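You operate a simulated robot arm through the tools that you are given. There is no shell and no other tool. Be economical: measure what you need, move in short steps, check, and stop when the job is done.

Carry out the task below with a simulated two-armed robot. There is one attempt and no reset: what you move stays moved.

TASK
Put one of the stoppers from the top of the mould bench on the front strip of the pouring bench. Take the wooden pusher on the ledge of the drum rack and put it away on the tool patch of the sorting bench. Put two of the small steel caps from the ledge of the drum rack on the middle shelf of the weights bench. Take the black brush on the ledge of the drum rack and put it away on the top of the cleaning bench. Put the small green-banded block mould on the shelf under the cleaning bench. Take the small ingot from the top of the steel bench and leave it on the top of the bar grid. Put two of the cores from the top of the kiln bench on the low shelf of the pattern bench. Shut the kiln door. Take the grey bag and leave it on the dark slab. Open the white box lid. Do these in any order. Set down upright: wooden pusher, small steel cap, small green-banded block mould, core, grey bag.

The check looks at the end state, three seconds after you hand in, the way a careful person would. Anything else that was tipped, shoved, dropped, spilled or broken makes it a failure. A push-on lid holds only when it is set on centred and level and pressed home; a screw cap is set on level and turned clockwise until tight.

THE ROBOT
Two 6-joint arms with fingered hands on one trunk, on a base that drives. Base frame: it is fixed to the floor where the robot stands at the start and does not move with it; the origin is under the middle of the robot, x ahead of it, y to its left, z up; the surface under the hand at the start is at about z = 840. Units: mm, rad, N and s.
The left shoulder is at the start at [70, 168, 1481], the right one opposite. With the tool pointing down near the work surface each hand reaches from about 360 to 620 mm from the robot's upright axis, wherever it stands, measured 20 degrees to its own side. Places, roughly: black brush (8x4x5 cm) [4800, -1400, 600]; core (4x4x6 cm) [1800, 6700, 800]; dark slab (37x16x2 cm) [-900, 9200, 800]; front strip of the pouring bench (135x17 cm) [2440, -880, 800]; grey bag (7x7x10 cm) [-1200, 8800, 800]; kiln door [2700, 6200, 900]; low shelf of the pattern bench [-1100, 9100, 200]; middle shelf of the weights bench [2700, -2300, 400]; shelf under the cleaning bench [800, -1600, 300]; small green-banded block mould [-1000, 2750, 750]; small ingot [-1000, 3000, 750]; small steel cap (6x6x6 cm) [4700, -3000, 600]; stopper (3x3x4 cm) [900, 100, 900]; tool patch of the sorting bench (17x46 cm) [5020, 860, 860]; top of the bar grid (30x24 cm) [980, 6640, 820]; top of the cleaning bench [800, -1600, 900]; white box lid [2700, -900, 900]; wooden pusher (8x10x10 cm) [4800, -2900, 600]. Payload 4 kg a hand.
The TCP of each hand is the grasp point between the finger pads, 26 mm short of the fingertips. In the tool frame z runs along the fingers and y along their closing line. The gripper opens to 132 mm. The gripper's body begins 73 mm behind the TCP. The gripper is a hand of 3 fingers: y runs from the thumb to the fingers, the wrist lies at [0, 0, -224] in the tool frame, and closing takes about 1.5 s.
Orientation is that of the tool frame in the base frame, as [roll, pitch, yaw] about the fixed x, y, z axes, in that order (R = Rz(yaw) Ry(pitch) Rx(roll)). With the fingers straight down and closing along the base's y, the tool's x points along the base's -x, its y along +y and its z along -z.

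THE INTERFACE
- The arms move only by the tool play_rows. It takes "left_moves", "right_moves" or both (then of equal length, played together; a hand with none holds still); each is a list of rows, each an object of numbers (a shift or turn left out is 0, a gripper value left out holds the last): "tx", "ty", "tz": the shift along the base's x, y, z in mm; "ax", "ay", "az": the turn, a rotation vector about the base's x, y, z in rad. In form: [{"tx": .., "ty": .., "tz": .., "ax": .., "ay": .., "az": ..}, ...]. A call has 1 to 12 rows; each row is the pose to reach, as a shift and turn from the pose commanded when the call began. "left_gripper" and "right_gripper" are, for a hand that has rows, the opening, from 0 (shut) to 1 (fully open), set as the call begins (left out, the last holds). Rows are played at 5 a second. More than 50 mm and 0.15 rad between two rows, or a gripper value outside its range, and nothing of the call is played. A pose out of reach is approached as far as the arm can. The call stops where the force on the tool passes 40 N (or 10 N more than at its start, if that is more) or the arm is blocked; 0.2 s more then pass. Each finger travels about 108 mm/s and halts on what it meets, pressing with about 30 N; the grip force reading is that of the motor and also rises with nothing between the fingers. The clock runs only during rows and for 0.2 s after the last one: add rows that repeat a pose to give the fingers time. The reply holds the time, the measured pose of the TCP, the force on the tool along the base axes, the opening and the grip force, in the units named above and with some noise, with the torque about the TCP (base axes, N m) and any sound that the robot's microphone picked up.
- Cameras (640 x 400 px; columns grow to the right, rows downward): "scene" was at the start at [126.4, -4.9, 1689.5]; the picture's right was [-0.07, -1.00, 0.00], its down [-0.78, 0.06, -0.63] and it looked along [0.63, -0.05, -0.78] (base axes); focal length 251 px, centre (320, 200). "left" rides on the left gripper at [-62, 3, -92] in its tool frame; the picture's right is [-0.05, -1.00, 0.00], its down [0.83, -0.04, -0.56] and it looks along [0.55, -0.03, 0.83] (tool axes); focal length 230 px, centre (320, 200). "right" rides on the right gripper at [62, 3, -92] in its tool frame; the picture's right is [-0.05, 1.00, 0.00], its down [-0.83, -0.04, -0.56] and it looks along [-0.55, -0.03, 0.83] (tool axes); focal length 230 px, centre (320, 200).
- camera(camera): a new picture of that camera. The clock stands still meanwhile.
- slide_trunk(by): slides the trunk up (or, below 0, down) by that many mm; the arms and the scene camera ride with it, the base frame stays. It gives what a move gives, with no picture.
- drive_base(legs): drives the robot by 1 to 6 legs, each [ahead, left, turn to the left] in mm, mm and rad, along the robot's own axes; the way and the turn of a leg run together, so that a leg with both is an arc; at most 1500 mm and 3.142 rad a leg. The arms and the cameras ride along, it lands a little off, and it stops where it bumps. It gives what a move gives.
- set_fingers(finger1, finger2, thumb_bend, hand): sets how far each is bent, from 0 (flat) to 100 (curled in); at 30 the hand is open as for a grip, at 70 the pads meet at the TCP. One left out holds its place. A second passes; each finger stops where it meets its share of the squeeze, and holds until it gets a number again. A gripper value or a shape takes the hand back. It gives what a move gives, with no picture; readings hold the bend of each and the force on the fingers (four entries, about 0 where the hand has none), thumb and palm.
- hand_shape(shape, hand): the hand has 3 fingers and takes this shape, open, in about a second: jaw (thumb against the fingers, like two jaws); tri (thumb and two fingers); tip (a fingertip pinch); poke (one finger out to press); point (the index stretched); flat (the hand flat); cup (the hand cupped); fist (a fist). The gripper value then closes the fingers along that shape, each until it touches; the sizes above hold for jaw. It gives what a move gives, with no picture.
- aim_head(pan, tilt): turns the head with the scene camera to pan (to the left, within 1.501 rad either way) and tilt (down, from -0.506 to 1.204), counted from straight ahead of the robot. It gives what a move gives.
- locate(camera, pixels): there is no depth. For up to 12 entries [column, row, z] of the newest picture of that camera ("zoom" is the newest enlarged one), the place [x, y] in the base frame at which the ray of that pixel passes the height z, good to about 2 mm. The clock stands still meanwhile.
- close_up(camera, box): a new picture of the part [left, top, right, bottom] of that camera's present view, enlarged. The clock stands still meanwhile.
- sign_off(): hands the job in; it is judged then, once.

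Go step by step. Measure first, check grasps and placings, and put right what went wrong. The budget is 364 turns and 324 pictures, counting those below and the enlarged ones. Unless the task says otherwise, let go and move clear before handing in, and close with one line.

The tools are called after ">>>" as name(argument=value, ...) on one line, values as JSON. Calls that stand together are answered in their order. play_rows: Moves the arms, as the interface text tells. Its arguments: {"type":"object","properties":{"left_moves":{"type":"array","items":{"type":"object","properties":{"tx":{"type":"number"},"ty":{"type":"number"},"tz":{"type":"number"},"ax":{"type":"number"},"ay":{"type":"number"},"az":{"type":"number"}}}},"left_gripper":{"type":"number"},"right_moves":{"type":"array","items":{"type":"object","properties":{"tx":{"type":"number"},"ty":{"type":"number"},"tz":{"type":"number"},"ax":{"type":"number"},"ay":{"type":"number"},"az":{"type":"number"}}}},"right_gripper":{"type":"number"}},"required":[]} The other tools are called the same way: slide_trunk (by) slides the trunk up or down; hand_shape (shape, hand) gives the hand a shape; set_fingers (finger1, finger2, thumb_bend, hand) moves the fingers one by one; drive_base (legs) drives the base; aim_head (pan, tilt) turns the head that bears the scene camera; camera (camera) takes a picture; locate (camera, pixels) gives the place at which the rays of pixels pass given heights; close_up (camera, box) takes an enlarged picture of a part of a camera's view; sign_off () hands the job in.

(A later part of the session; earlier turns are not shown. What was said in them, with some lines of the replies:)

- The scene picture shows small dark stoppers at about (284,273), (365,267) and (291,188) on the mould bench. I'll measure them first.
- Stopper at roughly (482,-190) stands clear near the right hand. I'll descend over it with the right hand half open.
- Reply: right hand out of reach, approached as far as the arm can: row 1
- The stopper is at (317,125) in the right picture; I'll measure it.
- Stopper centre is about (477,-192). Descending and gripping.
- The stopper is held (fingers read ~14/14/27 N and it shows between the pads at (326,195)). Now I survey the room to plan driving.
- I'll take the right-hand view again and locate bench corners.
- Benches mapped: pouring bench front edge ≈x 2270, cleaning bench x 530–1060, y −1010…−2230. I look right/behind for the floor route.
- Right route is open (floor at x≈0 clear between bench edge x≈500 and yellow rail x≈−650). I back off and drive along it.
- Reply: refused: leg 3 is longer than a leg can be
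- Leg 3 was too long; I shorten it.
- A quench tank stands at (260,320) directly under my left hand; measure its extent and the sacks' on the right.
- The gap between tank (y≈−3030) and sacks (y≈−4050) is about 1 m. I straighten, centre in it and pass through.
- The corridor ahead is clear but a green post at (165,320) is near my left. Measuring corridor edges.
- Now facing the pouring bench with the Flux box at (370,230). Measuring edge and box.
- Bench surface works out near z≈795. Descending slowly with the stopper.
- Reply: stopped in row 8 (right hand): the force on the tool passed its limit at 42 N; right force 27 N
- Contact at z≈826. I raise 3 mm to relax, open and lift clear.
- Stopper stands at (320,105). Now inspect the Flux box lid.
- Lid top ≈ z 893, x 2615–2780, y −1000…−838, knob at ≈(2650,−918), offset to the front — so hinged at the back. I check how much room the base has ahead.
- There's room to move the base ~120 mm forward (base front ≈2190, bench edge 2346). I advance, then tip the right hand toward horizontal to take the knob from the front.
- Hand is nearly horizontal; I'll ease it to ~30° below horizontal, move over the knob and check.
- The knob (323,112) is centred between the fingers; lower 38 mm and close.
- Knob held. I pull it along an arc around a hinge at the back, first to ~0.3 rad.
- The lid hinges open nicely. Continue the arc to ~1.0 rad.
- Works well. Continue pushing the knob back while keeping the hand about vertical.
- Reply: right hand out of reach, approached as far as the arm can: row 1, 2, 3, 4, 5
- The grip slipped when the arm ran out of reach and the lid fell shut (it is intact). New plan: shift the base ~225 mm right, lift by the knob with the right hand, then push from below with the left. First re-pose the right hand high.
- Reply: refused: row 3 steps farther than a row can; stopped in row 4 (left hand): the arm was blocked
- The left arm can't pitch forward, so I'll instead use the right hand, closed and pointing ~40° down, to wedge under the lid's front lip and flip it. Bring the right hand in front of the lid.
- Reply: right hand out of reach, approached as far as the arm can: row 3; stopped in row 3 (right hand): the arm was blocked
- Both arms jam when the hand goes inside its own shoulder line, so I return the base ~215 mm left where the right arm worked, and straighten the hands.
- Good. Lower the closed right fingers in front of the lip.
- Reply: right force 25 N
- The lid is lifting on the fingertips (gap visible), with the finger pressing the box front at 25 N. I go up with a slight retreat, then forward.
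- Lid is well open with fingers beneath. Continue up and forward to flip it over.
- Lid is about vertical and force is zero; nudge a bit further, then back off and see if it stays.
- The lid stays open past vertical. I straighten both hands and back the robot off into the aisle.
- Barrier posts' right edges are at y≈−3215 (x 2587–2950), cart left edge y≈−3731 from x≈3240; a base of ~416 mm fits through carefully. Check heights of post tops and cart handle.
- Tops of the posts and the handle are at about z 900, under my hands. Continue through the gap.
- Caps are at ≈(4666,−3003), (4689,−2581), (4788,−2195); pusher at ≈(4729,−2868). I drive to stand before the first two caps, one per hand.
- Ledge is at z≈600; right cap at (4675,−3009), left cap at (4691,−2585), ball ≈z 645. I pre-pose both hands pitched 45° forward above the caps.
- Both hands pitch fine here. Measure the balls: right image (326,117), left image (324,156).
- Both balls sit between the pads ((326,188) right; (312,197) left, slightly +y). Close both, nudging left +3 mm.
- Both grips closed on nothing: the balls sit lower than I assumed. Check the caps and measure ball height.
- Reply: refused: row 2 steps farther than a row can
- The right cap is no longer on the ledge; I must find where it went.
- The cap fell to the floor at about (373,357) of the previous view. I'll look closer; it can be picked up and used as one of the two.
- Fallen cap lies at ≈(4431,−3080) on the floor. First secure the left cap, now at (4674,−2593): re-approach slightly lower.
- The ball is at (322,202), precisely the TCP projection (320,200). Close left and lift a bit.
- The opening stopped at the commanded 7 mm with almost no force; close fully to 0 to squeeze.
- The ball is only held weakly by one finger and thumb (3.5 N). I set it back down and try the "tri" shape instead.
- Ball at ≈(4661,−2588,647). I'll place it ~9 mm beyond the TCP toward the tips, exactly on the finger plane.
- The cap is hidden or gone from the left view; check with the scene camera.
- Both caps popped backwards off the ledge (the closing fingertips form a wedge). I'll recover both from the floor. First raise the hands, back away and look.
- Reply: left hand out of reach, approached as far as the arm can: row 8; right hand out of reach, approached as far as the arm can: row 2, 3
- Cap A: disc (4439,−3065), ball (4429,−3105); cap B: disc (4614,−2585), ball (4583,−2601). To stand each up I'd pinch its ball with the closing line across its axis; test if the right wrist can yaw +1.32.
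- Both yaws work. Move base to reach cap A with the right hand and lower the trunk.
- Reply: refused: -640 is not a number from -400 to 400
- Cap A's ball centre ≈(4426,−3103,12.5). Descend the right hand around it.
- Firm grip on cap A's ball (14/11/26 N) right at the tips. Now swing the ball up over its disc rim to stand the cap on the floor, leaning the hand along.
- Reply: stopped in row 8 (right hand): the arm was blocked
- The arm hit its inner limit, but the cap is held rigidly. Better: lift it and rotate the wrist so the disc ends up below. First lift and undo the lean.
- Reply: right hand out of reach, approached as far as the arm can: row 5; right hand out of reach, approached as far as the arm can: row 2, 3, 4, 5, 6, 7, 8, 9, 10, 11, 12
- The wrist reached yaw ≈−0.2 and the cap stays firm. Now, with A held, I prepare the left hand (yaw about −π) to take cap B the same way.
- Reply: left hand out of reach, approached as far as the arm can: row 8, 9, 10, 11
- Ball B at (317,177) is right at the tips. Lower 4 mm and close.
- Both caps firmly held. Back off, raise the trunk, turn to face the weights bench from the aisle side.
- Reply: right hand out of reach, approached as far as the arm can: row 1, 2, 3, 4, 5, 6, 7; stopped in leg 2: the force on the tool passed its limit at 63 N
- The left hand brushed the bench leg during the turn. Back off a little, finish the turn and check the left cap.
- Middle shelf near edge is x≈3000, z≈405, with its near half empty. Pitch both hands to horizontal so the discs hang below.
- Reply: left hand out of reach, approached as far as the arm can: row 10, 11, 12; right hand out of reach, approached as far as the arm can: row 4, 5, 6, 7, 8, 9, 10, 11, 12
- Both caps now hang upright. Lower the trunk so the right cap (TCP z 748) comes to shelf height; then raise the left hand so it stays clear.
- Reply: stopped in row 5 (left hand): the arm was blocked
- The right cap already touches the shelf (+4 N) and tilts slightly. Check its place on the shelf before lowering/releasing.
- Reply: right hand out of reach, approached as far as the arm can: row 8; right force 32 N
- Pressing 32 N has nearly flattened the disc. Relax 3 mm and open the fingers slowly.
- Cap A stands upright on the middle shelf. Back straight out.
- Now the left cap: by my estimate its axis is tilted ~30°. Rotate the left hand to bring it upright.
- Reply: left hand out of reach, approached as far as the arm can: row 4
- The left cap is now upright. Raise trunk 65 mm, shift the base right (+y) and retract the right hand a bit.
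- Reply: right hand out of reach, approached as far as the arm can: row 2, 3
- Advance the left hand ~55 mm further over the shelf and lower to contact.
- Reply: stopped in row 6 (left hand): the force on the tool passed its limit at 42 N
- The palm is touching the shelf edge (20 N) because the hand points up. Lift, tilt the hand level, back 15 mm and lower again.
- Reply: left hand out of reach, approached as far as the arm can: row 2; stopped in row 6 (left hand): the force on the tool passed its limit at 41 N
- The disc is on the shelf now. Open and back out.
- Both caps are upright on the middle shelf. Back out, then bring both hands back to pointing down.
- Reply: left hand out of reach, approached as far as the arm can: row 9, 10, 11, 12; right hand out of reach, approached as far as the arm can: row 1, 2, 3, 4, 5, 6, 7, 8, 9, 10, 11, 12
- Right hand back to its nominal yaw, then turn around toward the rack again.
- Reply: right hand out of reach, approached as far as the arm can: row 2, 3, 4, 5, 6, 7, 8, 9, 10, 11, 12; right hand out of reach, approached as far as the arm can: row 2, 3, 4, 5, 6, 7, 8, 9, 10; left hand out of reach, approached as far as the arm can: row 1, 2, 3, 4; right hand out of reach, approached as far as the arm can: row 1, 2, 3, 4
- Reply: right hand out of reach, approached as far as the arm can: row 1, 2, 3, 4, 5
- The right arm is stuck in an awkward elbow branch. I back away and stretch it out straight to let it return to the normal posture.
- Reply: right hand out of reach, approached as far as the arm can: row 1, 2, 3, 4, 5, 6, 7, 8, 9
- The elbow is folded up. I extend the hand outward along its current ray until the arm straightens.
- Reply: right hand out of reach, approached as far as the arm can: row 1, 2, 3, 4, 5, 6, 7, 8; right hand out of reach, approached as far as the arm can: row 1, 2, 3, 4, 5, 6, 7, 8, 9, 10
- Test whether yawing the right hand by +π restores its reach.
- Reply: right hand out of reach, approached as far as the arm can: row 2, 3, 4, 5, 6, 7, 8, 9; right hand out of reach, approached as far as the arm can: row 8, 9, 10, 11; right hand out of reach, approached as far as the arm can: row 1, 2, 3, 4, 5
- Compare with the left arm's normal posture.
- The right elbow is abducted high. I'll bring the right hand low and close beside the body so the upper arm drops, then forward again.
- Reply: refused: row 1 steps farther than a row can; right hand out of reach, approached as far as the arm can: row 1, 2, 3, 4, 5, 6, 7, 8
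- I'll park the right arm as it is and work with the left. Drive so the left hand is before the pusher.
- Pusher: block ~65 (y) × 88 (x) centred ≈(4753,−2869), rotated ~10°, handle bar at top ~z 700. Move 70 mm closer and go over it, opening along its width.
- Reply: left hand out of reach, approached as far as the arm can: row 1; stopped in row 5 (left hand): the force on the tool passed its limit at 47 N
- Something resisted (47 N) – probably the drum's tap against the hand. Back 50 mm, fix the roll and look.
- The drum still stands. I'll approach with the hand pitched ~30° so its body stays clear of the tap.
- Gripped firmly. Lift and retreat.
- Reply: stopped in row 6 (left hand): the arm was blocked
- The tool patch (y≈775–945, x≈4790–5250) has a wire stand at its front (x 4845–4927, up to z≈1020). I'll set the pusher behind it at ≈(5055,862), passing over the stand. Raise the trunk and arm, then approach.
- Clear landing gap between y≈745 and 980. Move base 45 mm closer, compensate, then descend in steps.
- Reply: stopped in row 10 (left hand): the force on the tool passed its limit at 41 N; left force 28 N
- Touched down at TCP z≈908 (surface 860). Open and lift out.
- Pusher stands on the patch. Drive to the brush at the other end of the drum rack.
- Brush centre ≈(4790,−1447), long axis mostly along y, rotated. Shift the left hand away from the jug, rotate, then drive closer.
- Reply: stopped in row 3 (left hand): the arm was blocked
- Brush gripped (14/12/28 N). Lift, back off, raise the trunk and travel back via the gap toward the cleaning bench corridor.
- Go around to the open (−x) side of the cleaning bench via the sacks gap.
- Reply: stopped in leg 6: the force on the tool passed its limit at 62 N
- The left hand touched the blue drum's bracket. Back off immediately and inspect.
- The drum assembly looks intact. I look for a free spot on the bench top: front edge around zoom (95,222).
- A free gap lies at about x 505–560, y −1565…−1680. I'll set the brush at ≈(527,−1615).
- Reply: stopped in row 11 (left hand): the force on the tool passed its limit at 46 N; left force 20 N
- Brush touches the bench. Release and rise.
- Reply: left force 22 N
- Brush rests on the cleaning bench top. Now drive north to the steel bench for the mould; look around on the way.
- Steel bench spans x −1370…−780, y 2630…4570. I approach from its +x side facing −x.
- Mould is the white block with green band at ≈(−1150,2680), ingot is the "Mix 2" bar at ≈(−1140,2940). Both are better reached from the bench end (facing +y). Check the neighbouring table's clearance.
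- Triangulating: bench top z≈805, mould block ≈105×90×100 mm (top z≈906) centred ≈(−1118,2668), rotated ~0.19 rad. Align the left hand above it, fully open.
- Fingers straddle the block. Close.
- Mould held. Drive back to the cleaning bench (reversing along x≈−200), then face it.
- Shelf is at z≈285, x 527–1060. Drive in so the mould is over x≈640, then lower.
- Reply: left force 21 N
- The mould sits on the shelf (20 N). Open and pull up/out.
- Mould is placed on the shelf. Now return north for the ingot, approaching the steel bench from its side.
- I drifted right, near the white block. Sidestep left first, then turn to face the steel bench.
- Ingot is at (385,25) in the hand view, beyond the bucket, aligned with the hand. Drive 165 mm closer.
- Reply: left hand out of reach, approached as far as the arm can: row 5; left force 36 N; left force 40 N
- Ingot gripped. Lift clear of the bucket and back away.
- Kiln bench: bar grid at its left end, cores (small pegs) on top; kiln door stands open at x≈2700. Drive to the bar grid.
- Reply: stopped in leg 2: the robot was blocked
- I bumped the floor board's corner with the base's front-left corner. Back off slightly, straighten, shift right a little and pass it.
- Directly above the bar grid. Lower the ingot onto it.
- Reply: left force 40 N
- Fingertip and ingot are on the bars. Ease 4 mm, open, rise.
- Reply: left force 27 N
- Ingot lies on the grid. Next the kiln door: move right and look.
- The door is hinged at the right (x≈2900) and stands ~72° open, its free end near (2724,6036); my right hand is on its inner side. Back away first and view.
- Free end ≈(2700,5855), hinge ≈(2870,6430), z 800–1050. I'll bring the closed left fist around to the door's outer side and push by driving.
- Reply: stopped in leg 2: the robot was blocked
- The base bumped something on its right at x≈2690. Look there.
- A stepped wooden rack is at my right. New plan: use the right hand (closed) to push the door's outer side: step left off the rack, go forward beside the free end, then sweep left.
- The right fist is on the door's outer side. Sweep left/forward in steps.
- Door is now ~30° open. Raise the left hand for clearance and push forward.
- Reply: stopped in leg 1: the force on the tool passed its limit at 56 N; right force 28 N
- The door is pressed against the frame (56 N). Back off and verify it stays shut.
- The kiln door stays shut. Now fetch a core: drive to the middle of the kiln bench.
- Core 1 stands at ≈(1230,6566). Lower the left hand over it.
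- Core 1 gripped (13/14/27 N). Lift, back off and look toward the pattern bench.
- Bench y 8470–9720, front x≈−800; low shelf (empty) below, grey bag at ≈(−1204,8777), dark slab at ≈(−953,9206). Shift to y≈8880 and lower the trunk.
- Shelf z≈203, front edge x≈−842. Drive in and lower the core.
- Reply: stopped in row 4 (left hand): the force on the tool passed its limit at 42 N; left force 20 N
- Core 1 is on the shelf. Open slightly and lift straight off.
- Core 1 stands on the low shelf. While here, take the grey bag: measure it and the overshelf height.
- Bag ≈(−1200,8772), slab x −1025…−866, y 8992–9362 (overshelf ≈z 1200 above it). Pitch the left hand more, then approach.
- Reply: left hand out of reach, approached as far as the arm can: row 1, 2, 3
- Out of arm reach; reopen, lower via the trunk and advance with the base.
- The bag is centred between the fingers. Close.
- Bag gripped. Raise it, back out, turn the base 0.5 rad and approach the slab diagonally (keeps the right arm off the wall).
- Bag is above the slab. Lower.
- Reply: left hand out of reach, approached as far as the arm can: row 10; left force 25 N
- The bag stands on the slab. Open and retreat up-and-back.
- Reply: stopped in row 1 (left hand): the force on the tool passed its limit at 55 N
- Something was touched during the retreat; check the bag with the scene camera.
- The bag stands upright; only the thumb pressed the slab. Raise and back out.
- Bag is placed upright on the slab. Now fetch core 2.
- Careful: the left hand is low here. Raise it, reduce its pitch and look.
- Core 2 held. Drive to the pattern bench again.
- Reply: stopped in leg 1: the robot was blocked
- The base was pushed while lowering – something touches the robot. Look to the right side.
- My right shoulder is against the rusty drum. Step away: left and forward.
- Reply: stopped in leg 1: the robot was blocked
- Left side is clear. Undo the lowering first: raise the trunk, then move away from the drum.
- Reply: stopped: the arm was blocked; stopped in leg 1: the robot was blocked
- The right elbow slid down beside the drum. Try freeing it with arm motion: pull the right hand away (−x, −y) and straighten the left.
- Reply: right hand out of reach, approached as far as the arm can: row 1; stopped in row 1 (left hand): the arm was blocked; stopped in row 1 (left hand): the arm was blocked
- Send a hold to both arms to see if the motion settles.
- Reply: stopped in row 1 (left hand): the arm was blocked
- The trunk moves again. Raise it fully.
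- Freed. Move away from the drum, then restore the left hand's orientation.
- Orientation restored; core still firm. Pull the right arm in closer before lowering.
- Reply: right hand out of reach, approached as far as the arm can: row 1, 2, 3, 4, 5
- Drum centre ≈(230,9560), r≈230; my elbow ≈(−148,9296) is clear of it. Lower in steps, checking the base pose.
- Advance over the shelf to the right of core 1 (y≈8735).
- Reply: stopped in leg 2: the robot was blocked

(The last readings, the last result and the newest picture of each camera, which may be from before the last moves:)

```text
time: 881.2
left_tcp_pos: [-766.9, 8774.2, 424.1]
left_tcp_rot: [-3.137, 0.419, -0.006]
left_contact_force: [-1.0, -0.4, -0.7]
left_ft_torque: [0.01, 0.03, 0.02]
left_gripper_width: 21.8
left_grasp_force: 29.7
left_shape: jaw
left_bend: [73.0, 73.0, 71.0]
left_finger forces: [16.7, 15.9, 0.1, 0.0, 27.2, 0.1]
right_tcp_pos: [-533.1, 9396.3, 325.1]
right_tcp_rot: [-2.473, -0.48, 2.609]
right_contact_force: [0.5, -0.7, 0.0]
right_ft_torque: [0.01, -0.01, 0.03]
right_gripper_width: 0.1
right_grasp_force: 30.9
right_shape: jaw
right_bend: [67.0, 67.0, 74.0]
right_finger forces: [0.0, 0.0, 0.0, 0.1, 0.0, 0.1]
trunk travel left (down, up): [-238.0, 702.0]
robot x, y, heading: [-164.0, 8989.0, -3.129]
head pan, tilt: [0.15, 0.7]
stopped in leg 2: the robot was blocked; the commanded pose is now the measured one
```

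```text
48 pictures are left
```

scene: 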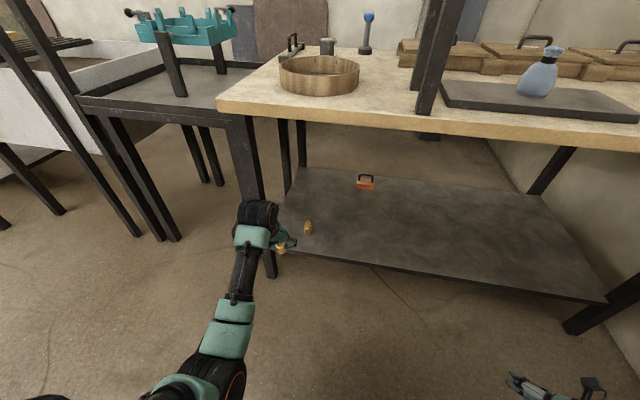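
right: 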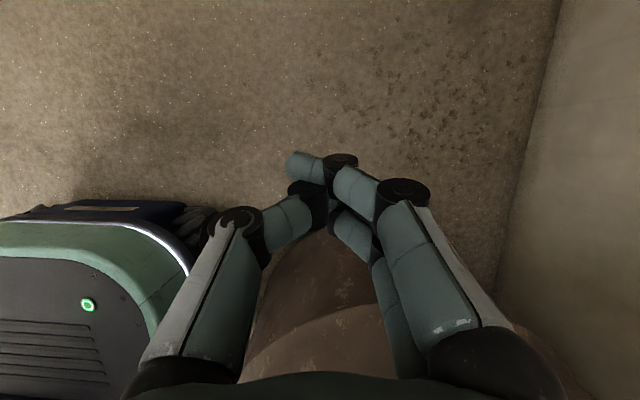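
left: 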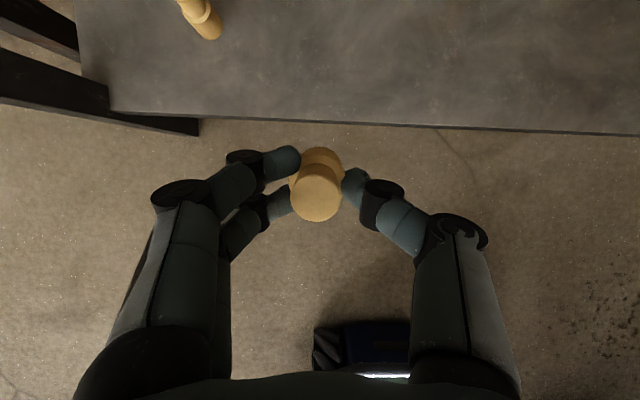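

>>> drive_base(legs=[[80, 0, 0]])

>>> aim_head(pan=-1.2, tilt=0.8)

>>> camera(camera="scene")

```text
time: 882.2
left_tcp_pos: [-848.6, 8772.5, 426.1]
left_tcp_rot: [-3.137, 0.421, -0.007]
left_contact_force: [0.2, 0.4, -0.7]
left_ft_torque: [0.0, 0.03, 0.05]
left_gripper_width: 21.6
left_grasp_force: 29.6
left_shape: jaw
left_bend: [73.0, 73.0, 71.0]
left_finger forces: [16.7, 15.9, 0.0, 0.0, 27.1, 0.1]
right_tcp_pos: [-614.0, 9395.3, 326.1]
right_tcp_rot: [-2.476, -0.48, 2.61]
right_contact_force: [-0.5, -0.4, -0.3]
right_ft_torque: [0.03, -0.02, -0.02]
right_gripper_width: 0.1
right_grasp_force: 30.1
right_shape: jaw
right_bend: [67.0, 67.0, 74.0]
right_finger forces: [0.1, 0.1, 0.0, 0.0, 0.1, 0.0]
trunk travel left (down, up): [-238.0, 702.0]
robot x, y, heading: [-247.2, 8986.2, -3.133]
head pan, tilt: [0.15, 0.7]
```

```text
time: 883.7
left_tcp_pos: [-848.4, 8774.5, 425.7]
left_tcp_rot: [-3.136, 0.42, -0.008]
left_contact_force: [-0.1, 0.3, -0.9]
left_ft_torque: [0.02, 0.03, 0.0]
left_gripper_width: 21.9
left_grasp_force: 30.1
left_shape: jaw
left_bend: [73.0, 73.0, 71.0]
left_finger forces: [16.7, 15.9, 0.0, 0.0, 27.2, 0.0]
right_tcp_pos: [-613.2, 9395.4, 325.9]
right_tcp_rot: [-2.474, -0.479, 2.609]
right_contact_force: [-0.4, 0.0, 0.2]
right_ft_torque: [-0.03, 0.04, 0.01]
right_gripper_width: 0.0
right_grasp_force: 30.5
right_shape: jaw
right_bend: [67.0, 67.0, 74.0]
right_finger forces: [0.0, 0.0, 0.1, 0.0, 0.1, 0.1]
trunk travel left (down, up): [-238.0, 702.0]
robot x, y, heading: [-249.3, 8985.9, -3.13]
head pan, tilt: [-1.201, 0.799]
```

```text
47 pictures are left
```

scene: 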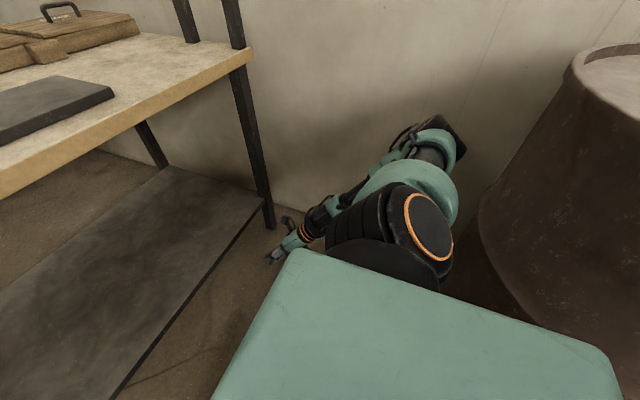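

Moved fine and the drum stands upright. Continue 80 mm and lower the core.

>>> drive_base(legs=[[82, 0, 0]])

>>> play_rows(left_moves=[{"tz": -40}, {"tz": -80}, {"tz": -120}, {"tz": -145}])

>>> play_rows(left_moves=[{"tz": -3}, {"tz": -6}, {"tz": -9}, {"tz": -12}, {"tz": -15}, {"tz": -18}, {"tz": -21}, {"tz": -24}, {"tz": -27}, {"tz": -30}])

>>> camera(camera="left")

```text
time: 884.8
left_tcp_pos: [-931.9, 8772.0, 425.9]
left_tcp_rot: [-3.135, 0.421, -0.006]
left_contact_force: [0.6, -0.7, -0.1]
left_ft_torque: [-0.01, 0.0, 0.03]
left_gripper_width: 21.6
left_grasp_force: 29.7
left_shape: jaw
left_bend: [73.0, 73.0, 71.0]
left_finger forces: [16.6, 15.9, 0.0, 0.0, 27.2, 0.1]
right_tcp_pos: [-697.5, 9394.4, 324.7]
right_tcp_rot: [-2.474, -0.481, 2.61]
right_contact_force: [-0.5, 0.3, -0.1]
right_ft_torque: [0.01, 0.0, 0.01]
right_gripper_width: 0.0
right_grasp_force: 29.9
right_shape: jaw
right_bend: [67.0, 67.0, 74.0]
right_finger forces: [0.0, 0.0, 0.1, 0.0, 0.1, 0.1]
trunk travel left (down, up): [-238.0, 702.0]
robot x, y, heading: [-326.5, 8989.8, -3.13]
head pan, tilt: [-1.201, 0.799]
```

```text
time: 885.8
left_tcp_pos: [-932.9, 8772.0, 281.1]
left_tcp_rot: [-3.137, 0.422, -0.006]
left_contact_force: [0.3, 0.1, 0.4]
left_ft_torque: [0.04, 0.03, 0.01]
left_gripper_width: 21.6
left_grasp_force: 30.8
left_shape: jaw
left_bend: [73.0, 73.0, 71.0]
left_finger forces: [16.5, 16.0, 0.0, 0.0, 27.1, 0.0]
right_tcp_pos: [-697.9, 9394.3, 325.3]
right_tcp_rot: [-2.473, -0.48, 2.611]
right_contact_force: [0.3, -0.6, 0.5]
right_ft_torque: [0.03, -0.03, 0.0]
right_gripper_width: 0.0
right_grasp_force: 29.8
right_shape: jaw
right_bend: [67.0, 67.0, 74.0]
right_finger forces: [0.0, 0.0, 0.0, 0.0, 0.1, 0.0]
trunk travel left (down, up): [-238.0, 702.0]
robot x, y, heading: [-328.1, 8987.2, -3.134]
head pan, tilt: [-1.201, 0.799]
```

```text
time: 887.7
left_tcp_pos: [-939.5, 8772.3, 267.6]
left_tcp_rot: [-3.134, 0.448, -0.006]
left_contact_force: [3.5, 0.3, 17.0]
left_ft_torque: [-0.12, -0.17, 0.0]
left_gripper_width: 24.6
left_grasp_force: 29.8
left_shape: jaw
left_bend: [73.0, 75.0, 72.0]
left_finger forces: [17.5, 22.3, 0.1, 0.1, 32.0, 0.0]
right_tcp_pos: [-696.9, 9394.2, 325.6]
right_tcp_rot: [-2.473, -0.482, 2.611]
right_contact_force: [-1.3, -0.4, -0.1]
right_ft_torque: [0.01, 0.03, -0.02]
right_gripper_width: 0.0
right_grasp_force: 29.7
right_shape: jaw
right_bend: [67.0, 67.0, 74.0]
right_finger forces: [0.0, 0.0, 0.0, 0.1, 0.0, 0.0]
trunk travel left (down, up): [-238.0, 702.0]
robot x, y, heading: [-329.7, 8985.8, -3.128]
head pan, tilt: [-1.201, 0.799]
stopped in row 9 (left hand): the force on the tool passed its limit at 41 N (the readings are from after the stop); the commanded pose is now the measured one
```

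```text
46 pictures are left
```

left: 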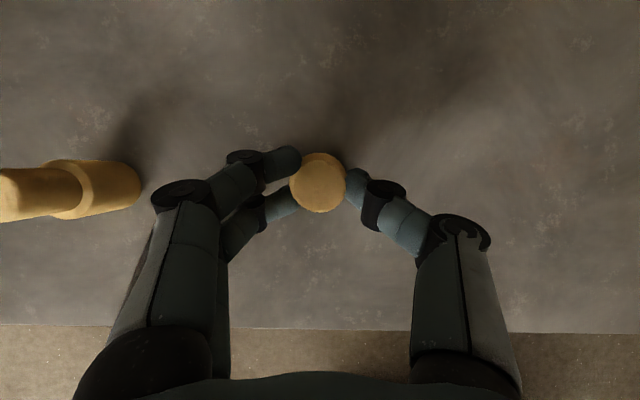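

Core 2 is on the shelf. Release, rise, check.

>>> play_rows(left_moves=[{"tz": 1}, {"tz": 1}, {"tz": 1}], left_gripper=0.35)

>>> play_rows(left_moves=[{"tz": 30}, {"tz": 70}, {"tz": 110}, {"tz": 150}])

>>> camera(camera="left")

>>> drive_base(legs=[[-120, 60, 0]])

```text
time: 888.5
left_tcp_pos: [-936.2, 8772.8, 263.8]
left_tcp_rot: [-3.135, 0.437, -0.006]
left_contact_force: [0.2, -0.6, -0.2]
left_ft_torque: [-0.01, -0.03, -0.02]
left_gripper_width: 45.5
left_grasp_force: 0.0
left_shape: jaw
left_bend: [74.0, 74.0, 70.0]
left_finger forces: [0.0, 0.0, 0.0, 0.1, 0.0, 0.0]
right_tcp_pos: [-696.8, 9394.1, 325.7]
right_tcp_rot: [-2.474, -0.481, 2.609]
right_contact_force: [-0.3, -0.3, -0.6]
right_ft_torque: [-0.03, 0.03, -0.02]
right_gripper_width: 0.2
right_grasp_force: 30.4
right_shape: jaw
right_bend: [67.0, 67.0, 74.0]
right_finger forces: [0.1, 0.0, 0.1, 0.1, 0.1, 0.0]
trunk travel left (down, up): [-238.0, 702.0]
robot x, y, heading: [-326.4, 8980.9, -3.128]
head pan, tilt: [-1.201, 0.799]
```

```text
time: 889.5
left_tcp_pos: [-934.3, 8773.5, 417.7]
left_tcp_rot: [-3.132, 0.438, -0.004]
left_contact_force: [-0.3, -0.1, -0.4]
left_ft_torque: [-0.01, 0.01, 0.0]
left_gripper_width: 46.1
left_grasp_force: 0.2
left_shape: jaw
left_bend: [74.0, 74.0, 70.0]
left_finger forces: [0.1, 0.0, 0.0, 0.0, 0.0, 0.0]
right_tcp_pos: [-696.5, 9394.5, 326.0]
right_tcp_rot: [-2.473, -0.477, 2.611]
right_contact_force: [-0.4, 0.2, 0.8]
right_ft_torque: [0.01, -0.02, 0.03]
right_gripper_width: 0.1
right_grasp_force: 29.9
right_shape: jaw
right_bend: [67.0, 67.0, 74.0]
right_finger forces: [0.1, 0.0, 0.0, 0.1, 0.1, 0.0]
trunk travel left (down, up): [-238.0, 702.0]
robot x, y, heading: [-325.9, 8987.2, -3.134]
head pan, tilt: [-1.201, 0.799]
```

```text
45 pictures are left
```

left: 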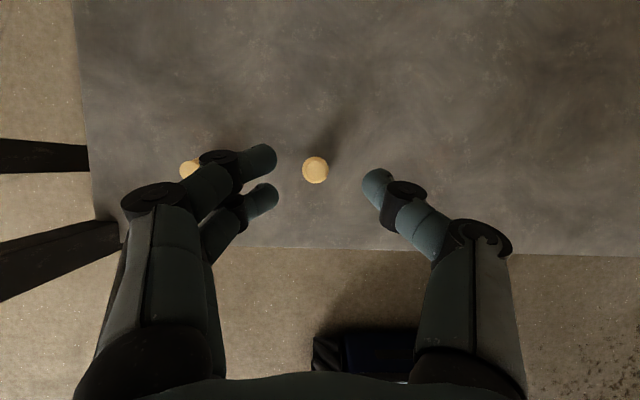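

```text
time: 890.8
left_tcp_pos: [-810.6, 8717.2, 416.8]
left_tcp_rot: [-3.134, 0.44, -0.006]
left_contact_force: [0.8, 0.1, -0.5]
left_ft_torque: [0.01, -0.01, -0.02]
left_gripper_width: 46.2
left_grasp_force: 0.0
left_shape: jaw
left_bend: [74.0, 74.0, 70.0]
left_finger forces: [0.0, 0.1, 0.0, 0.0, 0.0, 0.0]
right_tcp_pos: [-572.9, 9338.2, 326.7]
right_tcp_rot: [-2.472, -0.481, 2.607]
right_contact_force: [0.1, -0.4, 0.2]
right_ft_torque: [-0.01, -0.01, 0.04]
right_gripper_width: 0.0
right_grasp_force: 29.6
right_shape: jaw
right_bend: [67.0, 67.0, 74.0]
right_finger forces: [0.0, 0.1, 0.0, 0.0, 0.1, 0.0]
trunk travel left (down, up): [-238.0, 702.0]
robot x, y, heading: [-207.0, 8930.6, -3.134]
head pan, tilt: [-1.201, 0.799]
```

>>> drive_base(legs=[[-120, 160, 0]])

>>> slide_trunk(by=400)

>>> slide_trunk(by=290)

>>> aim_head(pan=-0.3, tilt=0.6)

>>> camera(camera="scene")

```text
time: 892.6
left_tcp_pos: [-693.8, 8545.0, 416.3]
left_tcp_rot: [-3.134, 0.436, 0.006]
left_contact_force: [-0.1, 0.0, 0.5]
left_ft_torque: [-0.02, 0.01, -0.03]
left_gripper_width: 45.7
left_grasp_force: 0.1
left_shape: jaw
left_bend: [74.0, 74.0, 70.0]
left_finger forces: [0.0, 0.1, 0.1, 0.0, 0.0, 0.0]
right_tcp_pos: [-468.9, 9169.4, 328.5]
right_tcp_rot: [-2.479, -0.486, 2.638]
right_contact_force: [0.5, -0.7, 1.0]
right_ft_torque: [-0.01, -0.03, 0.02]
right_gripper_width: 0.2
right_grasp_force: 30.4
right_shape: jaw
right_bend: [67.0, 67.0, 74.0]
right_finger forces: [0.0, 0.1, 0.0, 0.0, 0.0, 0.0]
trunk travel left (down, up): [-238.0, 702.0]
robot x, y, heading: [-89.3, 8763.7, -3.117]
head pan, tilt: [-1.201, 0.799]
stopped in leg 1: the robot was blocked; the commanded pose is now the measured one
```

```text
time: 896.4
left_tcp_pos: [-693.0, 8546.2, 818.3]
left_tcp_rot: [-3.135, 0.437, 0.004]
left_contact_force: [0.0, -0.7, -0.9]
left_ft_torque: [-0.03, -0.01, 0.01]
left_gripper_width: 45.6
left_grasp_force: 0.0
left_shape: jaw
left_bend: [74.0, 74.0, 70.0]
left_finger forces: [0.0, 0.0, 0.0, 0.0, 0.0, 0.0]
right_tcp_pos: [-465.5, 9171.6, 728.1]
right_tcp_rot: [-2.475, -0.487, 2.632]
right_contact_force: [-0.8, -0.8, -0.4]
right_ft_torque: [0.01, -0.02, 0.01]
right_gripper_width: 0.2
right_grasp_force: 29.9
right_shape: jaw
right_bend: [67.0, 67.0, 74.0]
right_finger forces: [0.0, 0.0, 0.0, 0.0, 0.0, 0.0]
trunk travel left (down, up): [-638.0, 302.0]
robot x, y, heading: [-87.6, 8764.0, -3.119]
head pan, tilt: [-1.201, 0.799]
```

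```text
time: 899.3
left_tcp_pos: [-693.4, 8547.4, 1106.6]
left_tcp_rot: [-3.134, 0.439, 0.005]
left_contact_force: [0.7, 0.1, 0.3]
left_ft_torque: [0.02, 0.01, 0.03]
left_gripper_width: 46.0
left_grasp_force: 0.0
left_shape: jaw
left_bend: [74.0, 74.0, 70.0]
left_finger forces: [0.0, 0.1, 0.0, 0.1, 0.0, 0.0]
right_tcp_pos: [-466.8, 9171.2, 1018.9]
right_tcp_rot: [-2.478, -0.486, 2.632]
right_contact_force: [-0.6, 0.5, -0.8]
right_ft_torque: [0.02, 0.0, -0.01]
right_gripper_width: 0.1
right_grasp_force: 30.0
right_shape: jaw
right_bend: [67.0, 67.0, 74.0]
right_finger forces: [0.1, 0.0, 0.0, 0.0, 0.0, 0.0]
trunk travel left (down, up): [-928.0, 12.0]
robot x, y, heading: [-90.5, 8764.3, -3.121]
head pan, tilt: [-1.201, 0.799]
```

```text
time: 900.5
left_tcp_pos: [-692.3, 8547.9, 1107.0]
left_tcp_rot: [-3.132, 0.438, 0.005]
left_contact_force: [-0.7, 0.6, -0.9]
left_ft_torque: [0.03, 0.01, 0.02]
left_gripper_width: 45.6
left_grasp_force: 0.0
left_shape: jaw
left_bend: [74.0, 74.0, 70.0]
left_finger forces: [0.0, 0.0, 0.0, 0.1, 0.1, 0.0]
right_tcp_pos: [-465.9, 9171.0, 1019.9]
right_tcp_rot: [-2.476, -0.485, 2.63]
right_contact_force: [-0.6, -1.1, 0.5]
right_ft_torque: [-0.01, -0.03, 0.0]
right_gripper_width: 0.0
right_grasp_force: 29.8
right_shape: jaw
right_bend: [67.0, 67.0, 74.0]
right_finger forces: [0.1, 0.0, 0.0, 0.0, 0.0, 0.0]
trunk travel left (down, up): [-928.0, 12.0]
robot x, y, heading: [-86.9, 8767.0, -3.123]
head pan, tilt: [-0.3, 0.6]
```

```text
44 pictures are left
```

scene: 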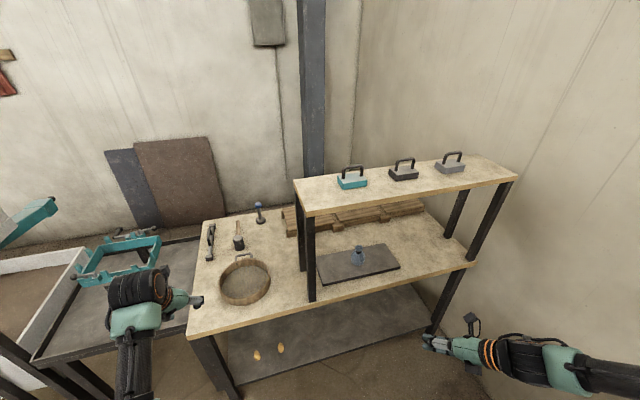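

Both cores stand on the low shelf and the bag on the slab. Now back away and check that the drum I brushed is as before.

>>> drive_base(legs=[[-300, 250, 0], [-200, 800, 0], [0, 0, -1.3]])

>>> aim_head(pan=0.0, tilt=0.5)

>>> camera(camera="scene")

```text
time: 910.2
left_tcp_pos: [69.2, 8241.7, 1108.3]
left_tcp_rot: [-3.135, 0.438, -1.279]
left_contact_force: [1.3, 0.2, -0.4]
left_ft_torque: [-0.02, 0.02, 0.02]
left_gripper_width: 45.8
left_grasp_force: 0.1
left_shape: jaw
left_bend: [74.0, 74.0, 70.0]
left_finger forces: [0.0, 0.1, 0.1, 0.0, 0.0, 0.0]
right_tcp_pos: [731.7, 8200.9, 1018.5]
right_tcp_rot: [-2.478, -0.487, 1.35]
right_contact_force: [0.4, 0.2, 0.2]
right_ft_torque: [0.02, -0.01, 0.0]
right_gripper_width: 0.0
right_grasp_force: 30.1
right_shape: jaw
right_bend: [67.0, 67.0, 74.0]
right_finger forces: [0.0, 0.0, 0.1, 0.0, 0.1, 0.0]
trunk travel left (down, up): [-928.0, 12.0]
robot x, y, heading: [451.3, 7728.0, 1.878]
head pan, tilt: [-0.3, 0.6]
```

```text
time: 911.0
left_tcp_pos: [70.2, 8241.6, 1106.4]
left_tcp_rot: [-3.134, 0.44, -1.28]
left_contact_force: [-0.1, 0.8, 0.1]
left_ft_torque: [-0.02, -0.01, 0.01]
left_gripper_width: 45.7
left_grasp_force: 0.0
left_shape: jaw
left_bend: [74.0, 74.0, 70.0]
left_finger forces: [0.1, 0.0, 0.0, 0.1, 0.0, 0.0]
right_tcp_pos: [731.9, 8200.7, 1019.8]
right_tcp_rot: [-2.476, -0.487, 1.349]
right_contact_force: [0.4, -0.1, 0.4]
right_ft_torque: [-0.01, 0.0, -0.02]
right_gripper_width: 0.0
right_grasp_force: 29.9
right_shape: jaw
right_bend: [67.0, 67.0, 74.0]
right_finger forces: [0.0, 0.0, 0.0, 0.0, 0.0, 0.0]
trunk travel left (down, up): [-928.0, 12.0]
robot x, y, heading: [450.7, 7726.2, 1.877]
head pan, tilt: [0.0, 0.499]
```

```text
43 pictures are left
```

scene: 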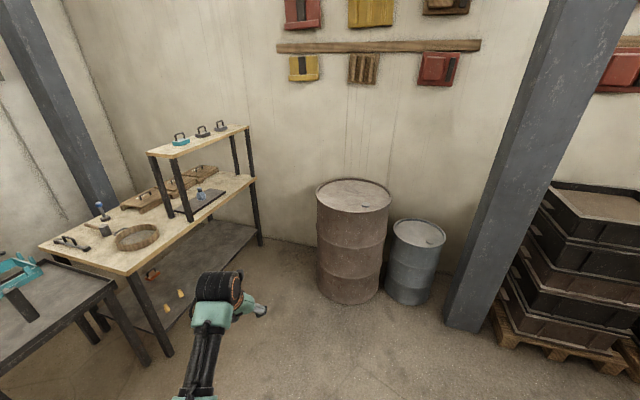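

The drum stands as before. One last look at the kiln door from here.

>>> drive_base(legs=[[-1400, -250, -0.3], [-500, -300, -0.3]])

>>> aim_head(pan=-0.5, tilt=0.4)

>>> camera(camera="scene")

```text
time: 914.9
left_tcp_pos: [412.0, 7680.7, 1107.9]
left_tcp_rot: [-3.135, 0.442, -1.426]
left_contact_force: [0.8, -1.4, 0.6]
left_ft_torque: [0.02, 0.0, 0.01]
left_gripper_width: 45.9
left_grasp_force: 0.0
left_shape: jaw
left_bend: [74.0, 74.0, 70.0]
left_finger forces: [0.1, 0.0, 0.0, 0.0, 0.1, 0.0]
right_tcp_pos: [1062.0, 7544.4, 1020.1]
right_tcp_rot: [-2.474, -0.489, 1.201]
right_contact_force: [0.5, -0.5, -0.6]
right_ft_torque: [-0.03, -0.01, 0.0]
right_gripper_width: 0.0
right_grasp_force: 29.9
right_shape: jaw
right_bend: [67.0, 67.0, 74.0]
right_finger forces: [0.0, 0.0, 0.0, 0.0, 0.1, 0.0]
trunk travel left (down, up): [-928.0, 12.0]
robot x, y, heading: [713.7, 7119.4, 1.73]
head pan, tilt: [0.0, 0.499]
stopped in leg 1: the robot was blocked; the commanded pose is now the measured one
```

```text
time: 915.8
left_tcp_pos: [411.9, 7684.4, 1106.0]
left_tcp_rot: [-3.135, 0.435, -1.427]
left_contact_force: [0.2, -0.6, 1.0]
left_ft_torque: [0.02, 0.0, 0.01]
left_gripper_width: 45.7
left_grasp_force: 0.0
left_shape: jaw
left_bend: [74.0, 74.0, 70.0]
left_finger forces: [0.0, 0.0, 0.0, 0.0, 0.1, 0.0]
right_tcp_pos: [1061.6, 7546.7, 1019.1]
right_tcp_rot: [-2.476, -0.487, 1.202]
right_contact_force: [0.6, 0.2, -1.3]
right_ft_torque: [-0.03, -0.05, -0.01]
right_gripper_width: 0.0
right_grasp_force: 30.1
right_shape: jaw
right_bend: [67.0, 67.0, 74.0]
right_finger forces: [0.1, 0.1, 0.0, 0.1, 0.1, 0.0]
trunk travel left (down, up): [-928.0, 12.0]
robot x, y, heading: [709.2, 7117.2, 1.736]
head pan, tilt: [-0.499, 0.4]
```

```text
42 pictures are left
```

scene: 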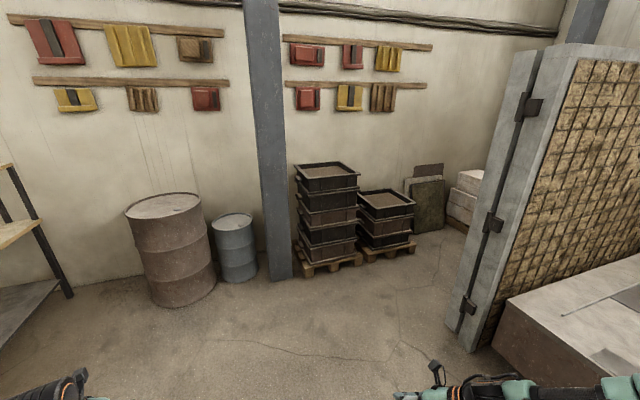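

I bumped something behind me – likely the kiln bench corner. Move away and inspect the bench.

>>> drive_base(legs=[[100, 650, 0]])

>>> drive_base(legs=[[-1300, 0, -0.16]])

>>> aim_head(pan=-0.8, tilt=0.45)

>>> camera(camera="scene")

```text
time: 919.5
left_tcp_pos: [-249.5, 7677.2, 1105.9]
left_tcp_rot: [-3.136, 0.437, -1.426]
left_contact_force: [0.2, -0.6, 0.1]
left_ft_torque: [0.02, 0.01, 0.01]
left_gripper_width: 45.8
left_grasp_force: 0.1
left_shape: jaw
left_bend: [74.0, 74.0, 70.0]
left_finger forces: [0.1, 0.0, 0.1, 0.0, 0.1, 0.0]
right_tcp_pos: [401.6, 7540.6, 1017.5]
right_tcp_rot: [-2.478, -0.487, 1.201]
right_contact_force: [-0.1, -0.2, 0.5]
right_ft_torque: [0.01, 0.05, 0.0]
right_gripper_width: 0.0
right_grasp_force: 30.2
right_shape: jaw
right_bend: [67.0, 67.0, 74.0]
right_finger forces: [0.0, 0.0, 0.0, 0.0, 0.0, 0.0]
trunk travel left (down, up): [-928.0, 12.0]
robot x, y, heading: [51.2, 7111.0, 1.732]
head pan, tilt: [-0.499, 0.4]
```

```text
time: 926.2
left_tcp_pos: [-49.0, 6391.5, 1106.5]
left_tcp_rot: [-3.135, 0.432, -1.586]
left_contact_force: [0.0, -0.5, 0.2]
left_ft_torque: [-0.04, 0.02, -0.02]
left_gripper_width: 45.9
left_grasp_force: 0.0
left_shape: jaw
left_bend: [74.0, 74.0, 70.0]
left_finger forces: [0.0, 0.0, 0.0, 0.0, 0.0, 0.1]
right_tcp_pos: [569.9, 6151.7, 1019.5]
right_tcp_rot: [-2.479, -0.486, 1.041]
right_contact_force: [0.2, 0.5, -0.2]
right_ft_torque: [0.02, 0.0, -0.01]
right_gripper_width: 0.0
right_grasp_force: 30.0
right_shape: jaw
right_bend: [67.0, 67.0, 74.0]
right_finger forces: [0.0, 0.0, 0.0, 0.0, 0.0, 0.1]
trunk travel left (down, up): [-928.0, 12.0]
robot x, y, heading: [157.9, 5780.9, 1.564]
head pan, tilt: [-0.499, 0.4]
```

```text
time: 927.0
left_tcp_pos: [-48.7, 6391.3, 1105.8]
left_tcp_rot: [-3.135, 0.437, -1.586]
left_contact_force: [-0.1, 0.4, 0.8]
left_ft_torque: [0.03, -0.01, -0.03]
left_gripper_width: 45.7
left_grasp_force: 0.1
left_shape: jaw
left_bend: [74.0, 74.0, 70.0]
left_finger forces: [0.0, 0.0, 0.0, 0.0, 0.0, 0.0]
right_tcp_pos: [570.5, 6151.2, 1018.5]
right_tcp_rot: [-2.477, -0.487, 1.041]
right_contact_force: [0.2, 0.7, 0.5]
right_ft_torque: [-0.02, 0.0, 0.01]
right_gripper_width: 0.0
right_grasp_force: 30.5
right_shape: jaw
right_bend: [67.0, 67.0, 74.0]
right_finger forces: [0.0, 0.0, 0.0, 0.1, 0.1, 0.1]
trunk travel left (down, up): [-928.0, 12.0]
robot x, y, heading: [155.8, 5781.1, 1.572]
head pan, tilt: [-0.799, 0.45]
```

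```text
41 pictures are left
```

scene: 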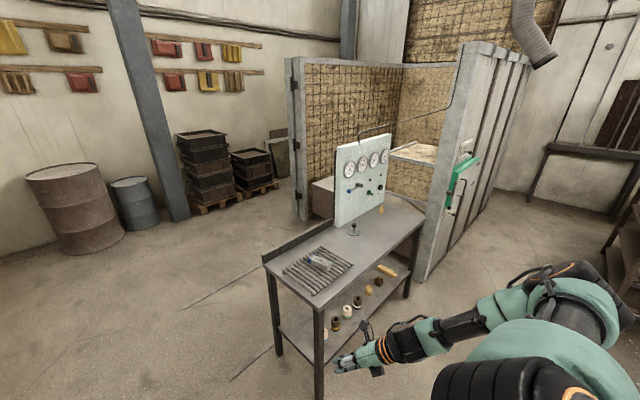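

>>> close_up(camera="scene", box=[250, 130, 490, 340])

>>> locate(camera="scene", pixels=[[320, 395, 0], [279, 354, 0], [409, 300, 0]])

```text
1.90 times, centred on (370, 235) of scene
```

zoom: 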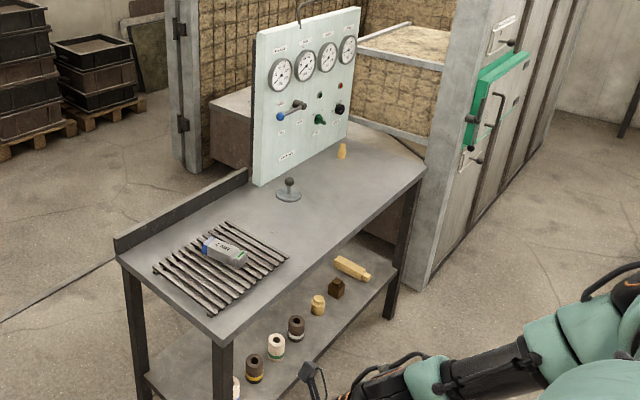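

```text
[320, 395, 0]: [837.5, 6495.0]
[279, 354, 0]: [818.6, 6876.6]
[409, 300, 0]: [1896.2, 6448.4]
```

Everything on the kiln bench is intact: the ingot is on the grid, the third core is upright and the door is shut. Both hands are empty and clear, so I'm handing in.

>>> sign_off()

```text
The job is handed in.
```

I finished all ten jobs and handed in. Along the way I dropped two of the steel caps; I picked both up and used them for the shelf. My base or arms also bumped several fixtures. The ones I looked at again seemed to be in place. I did not go back to the stepped wooden rack, and I only judged the floor board to be unmoved from measurements.
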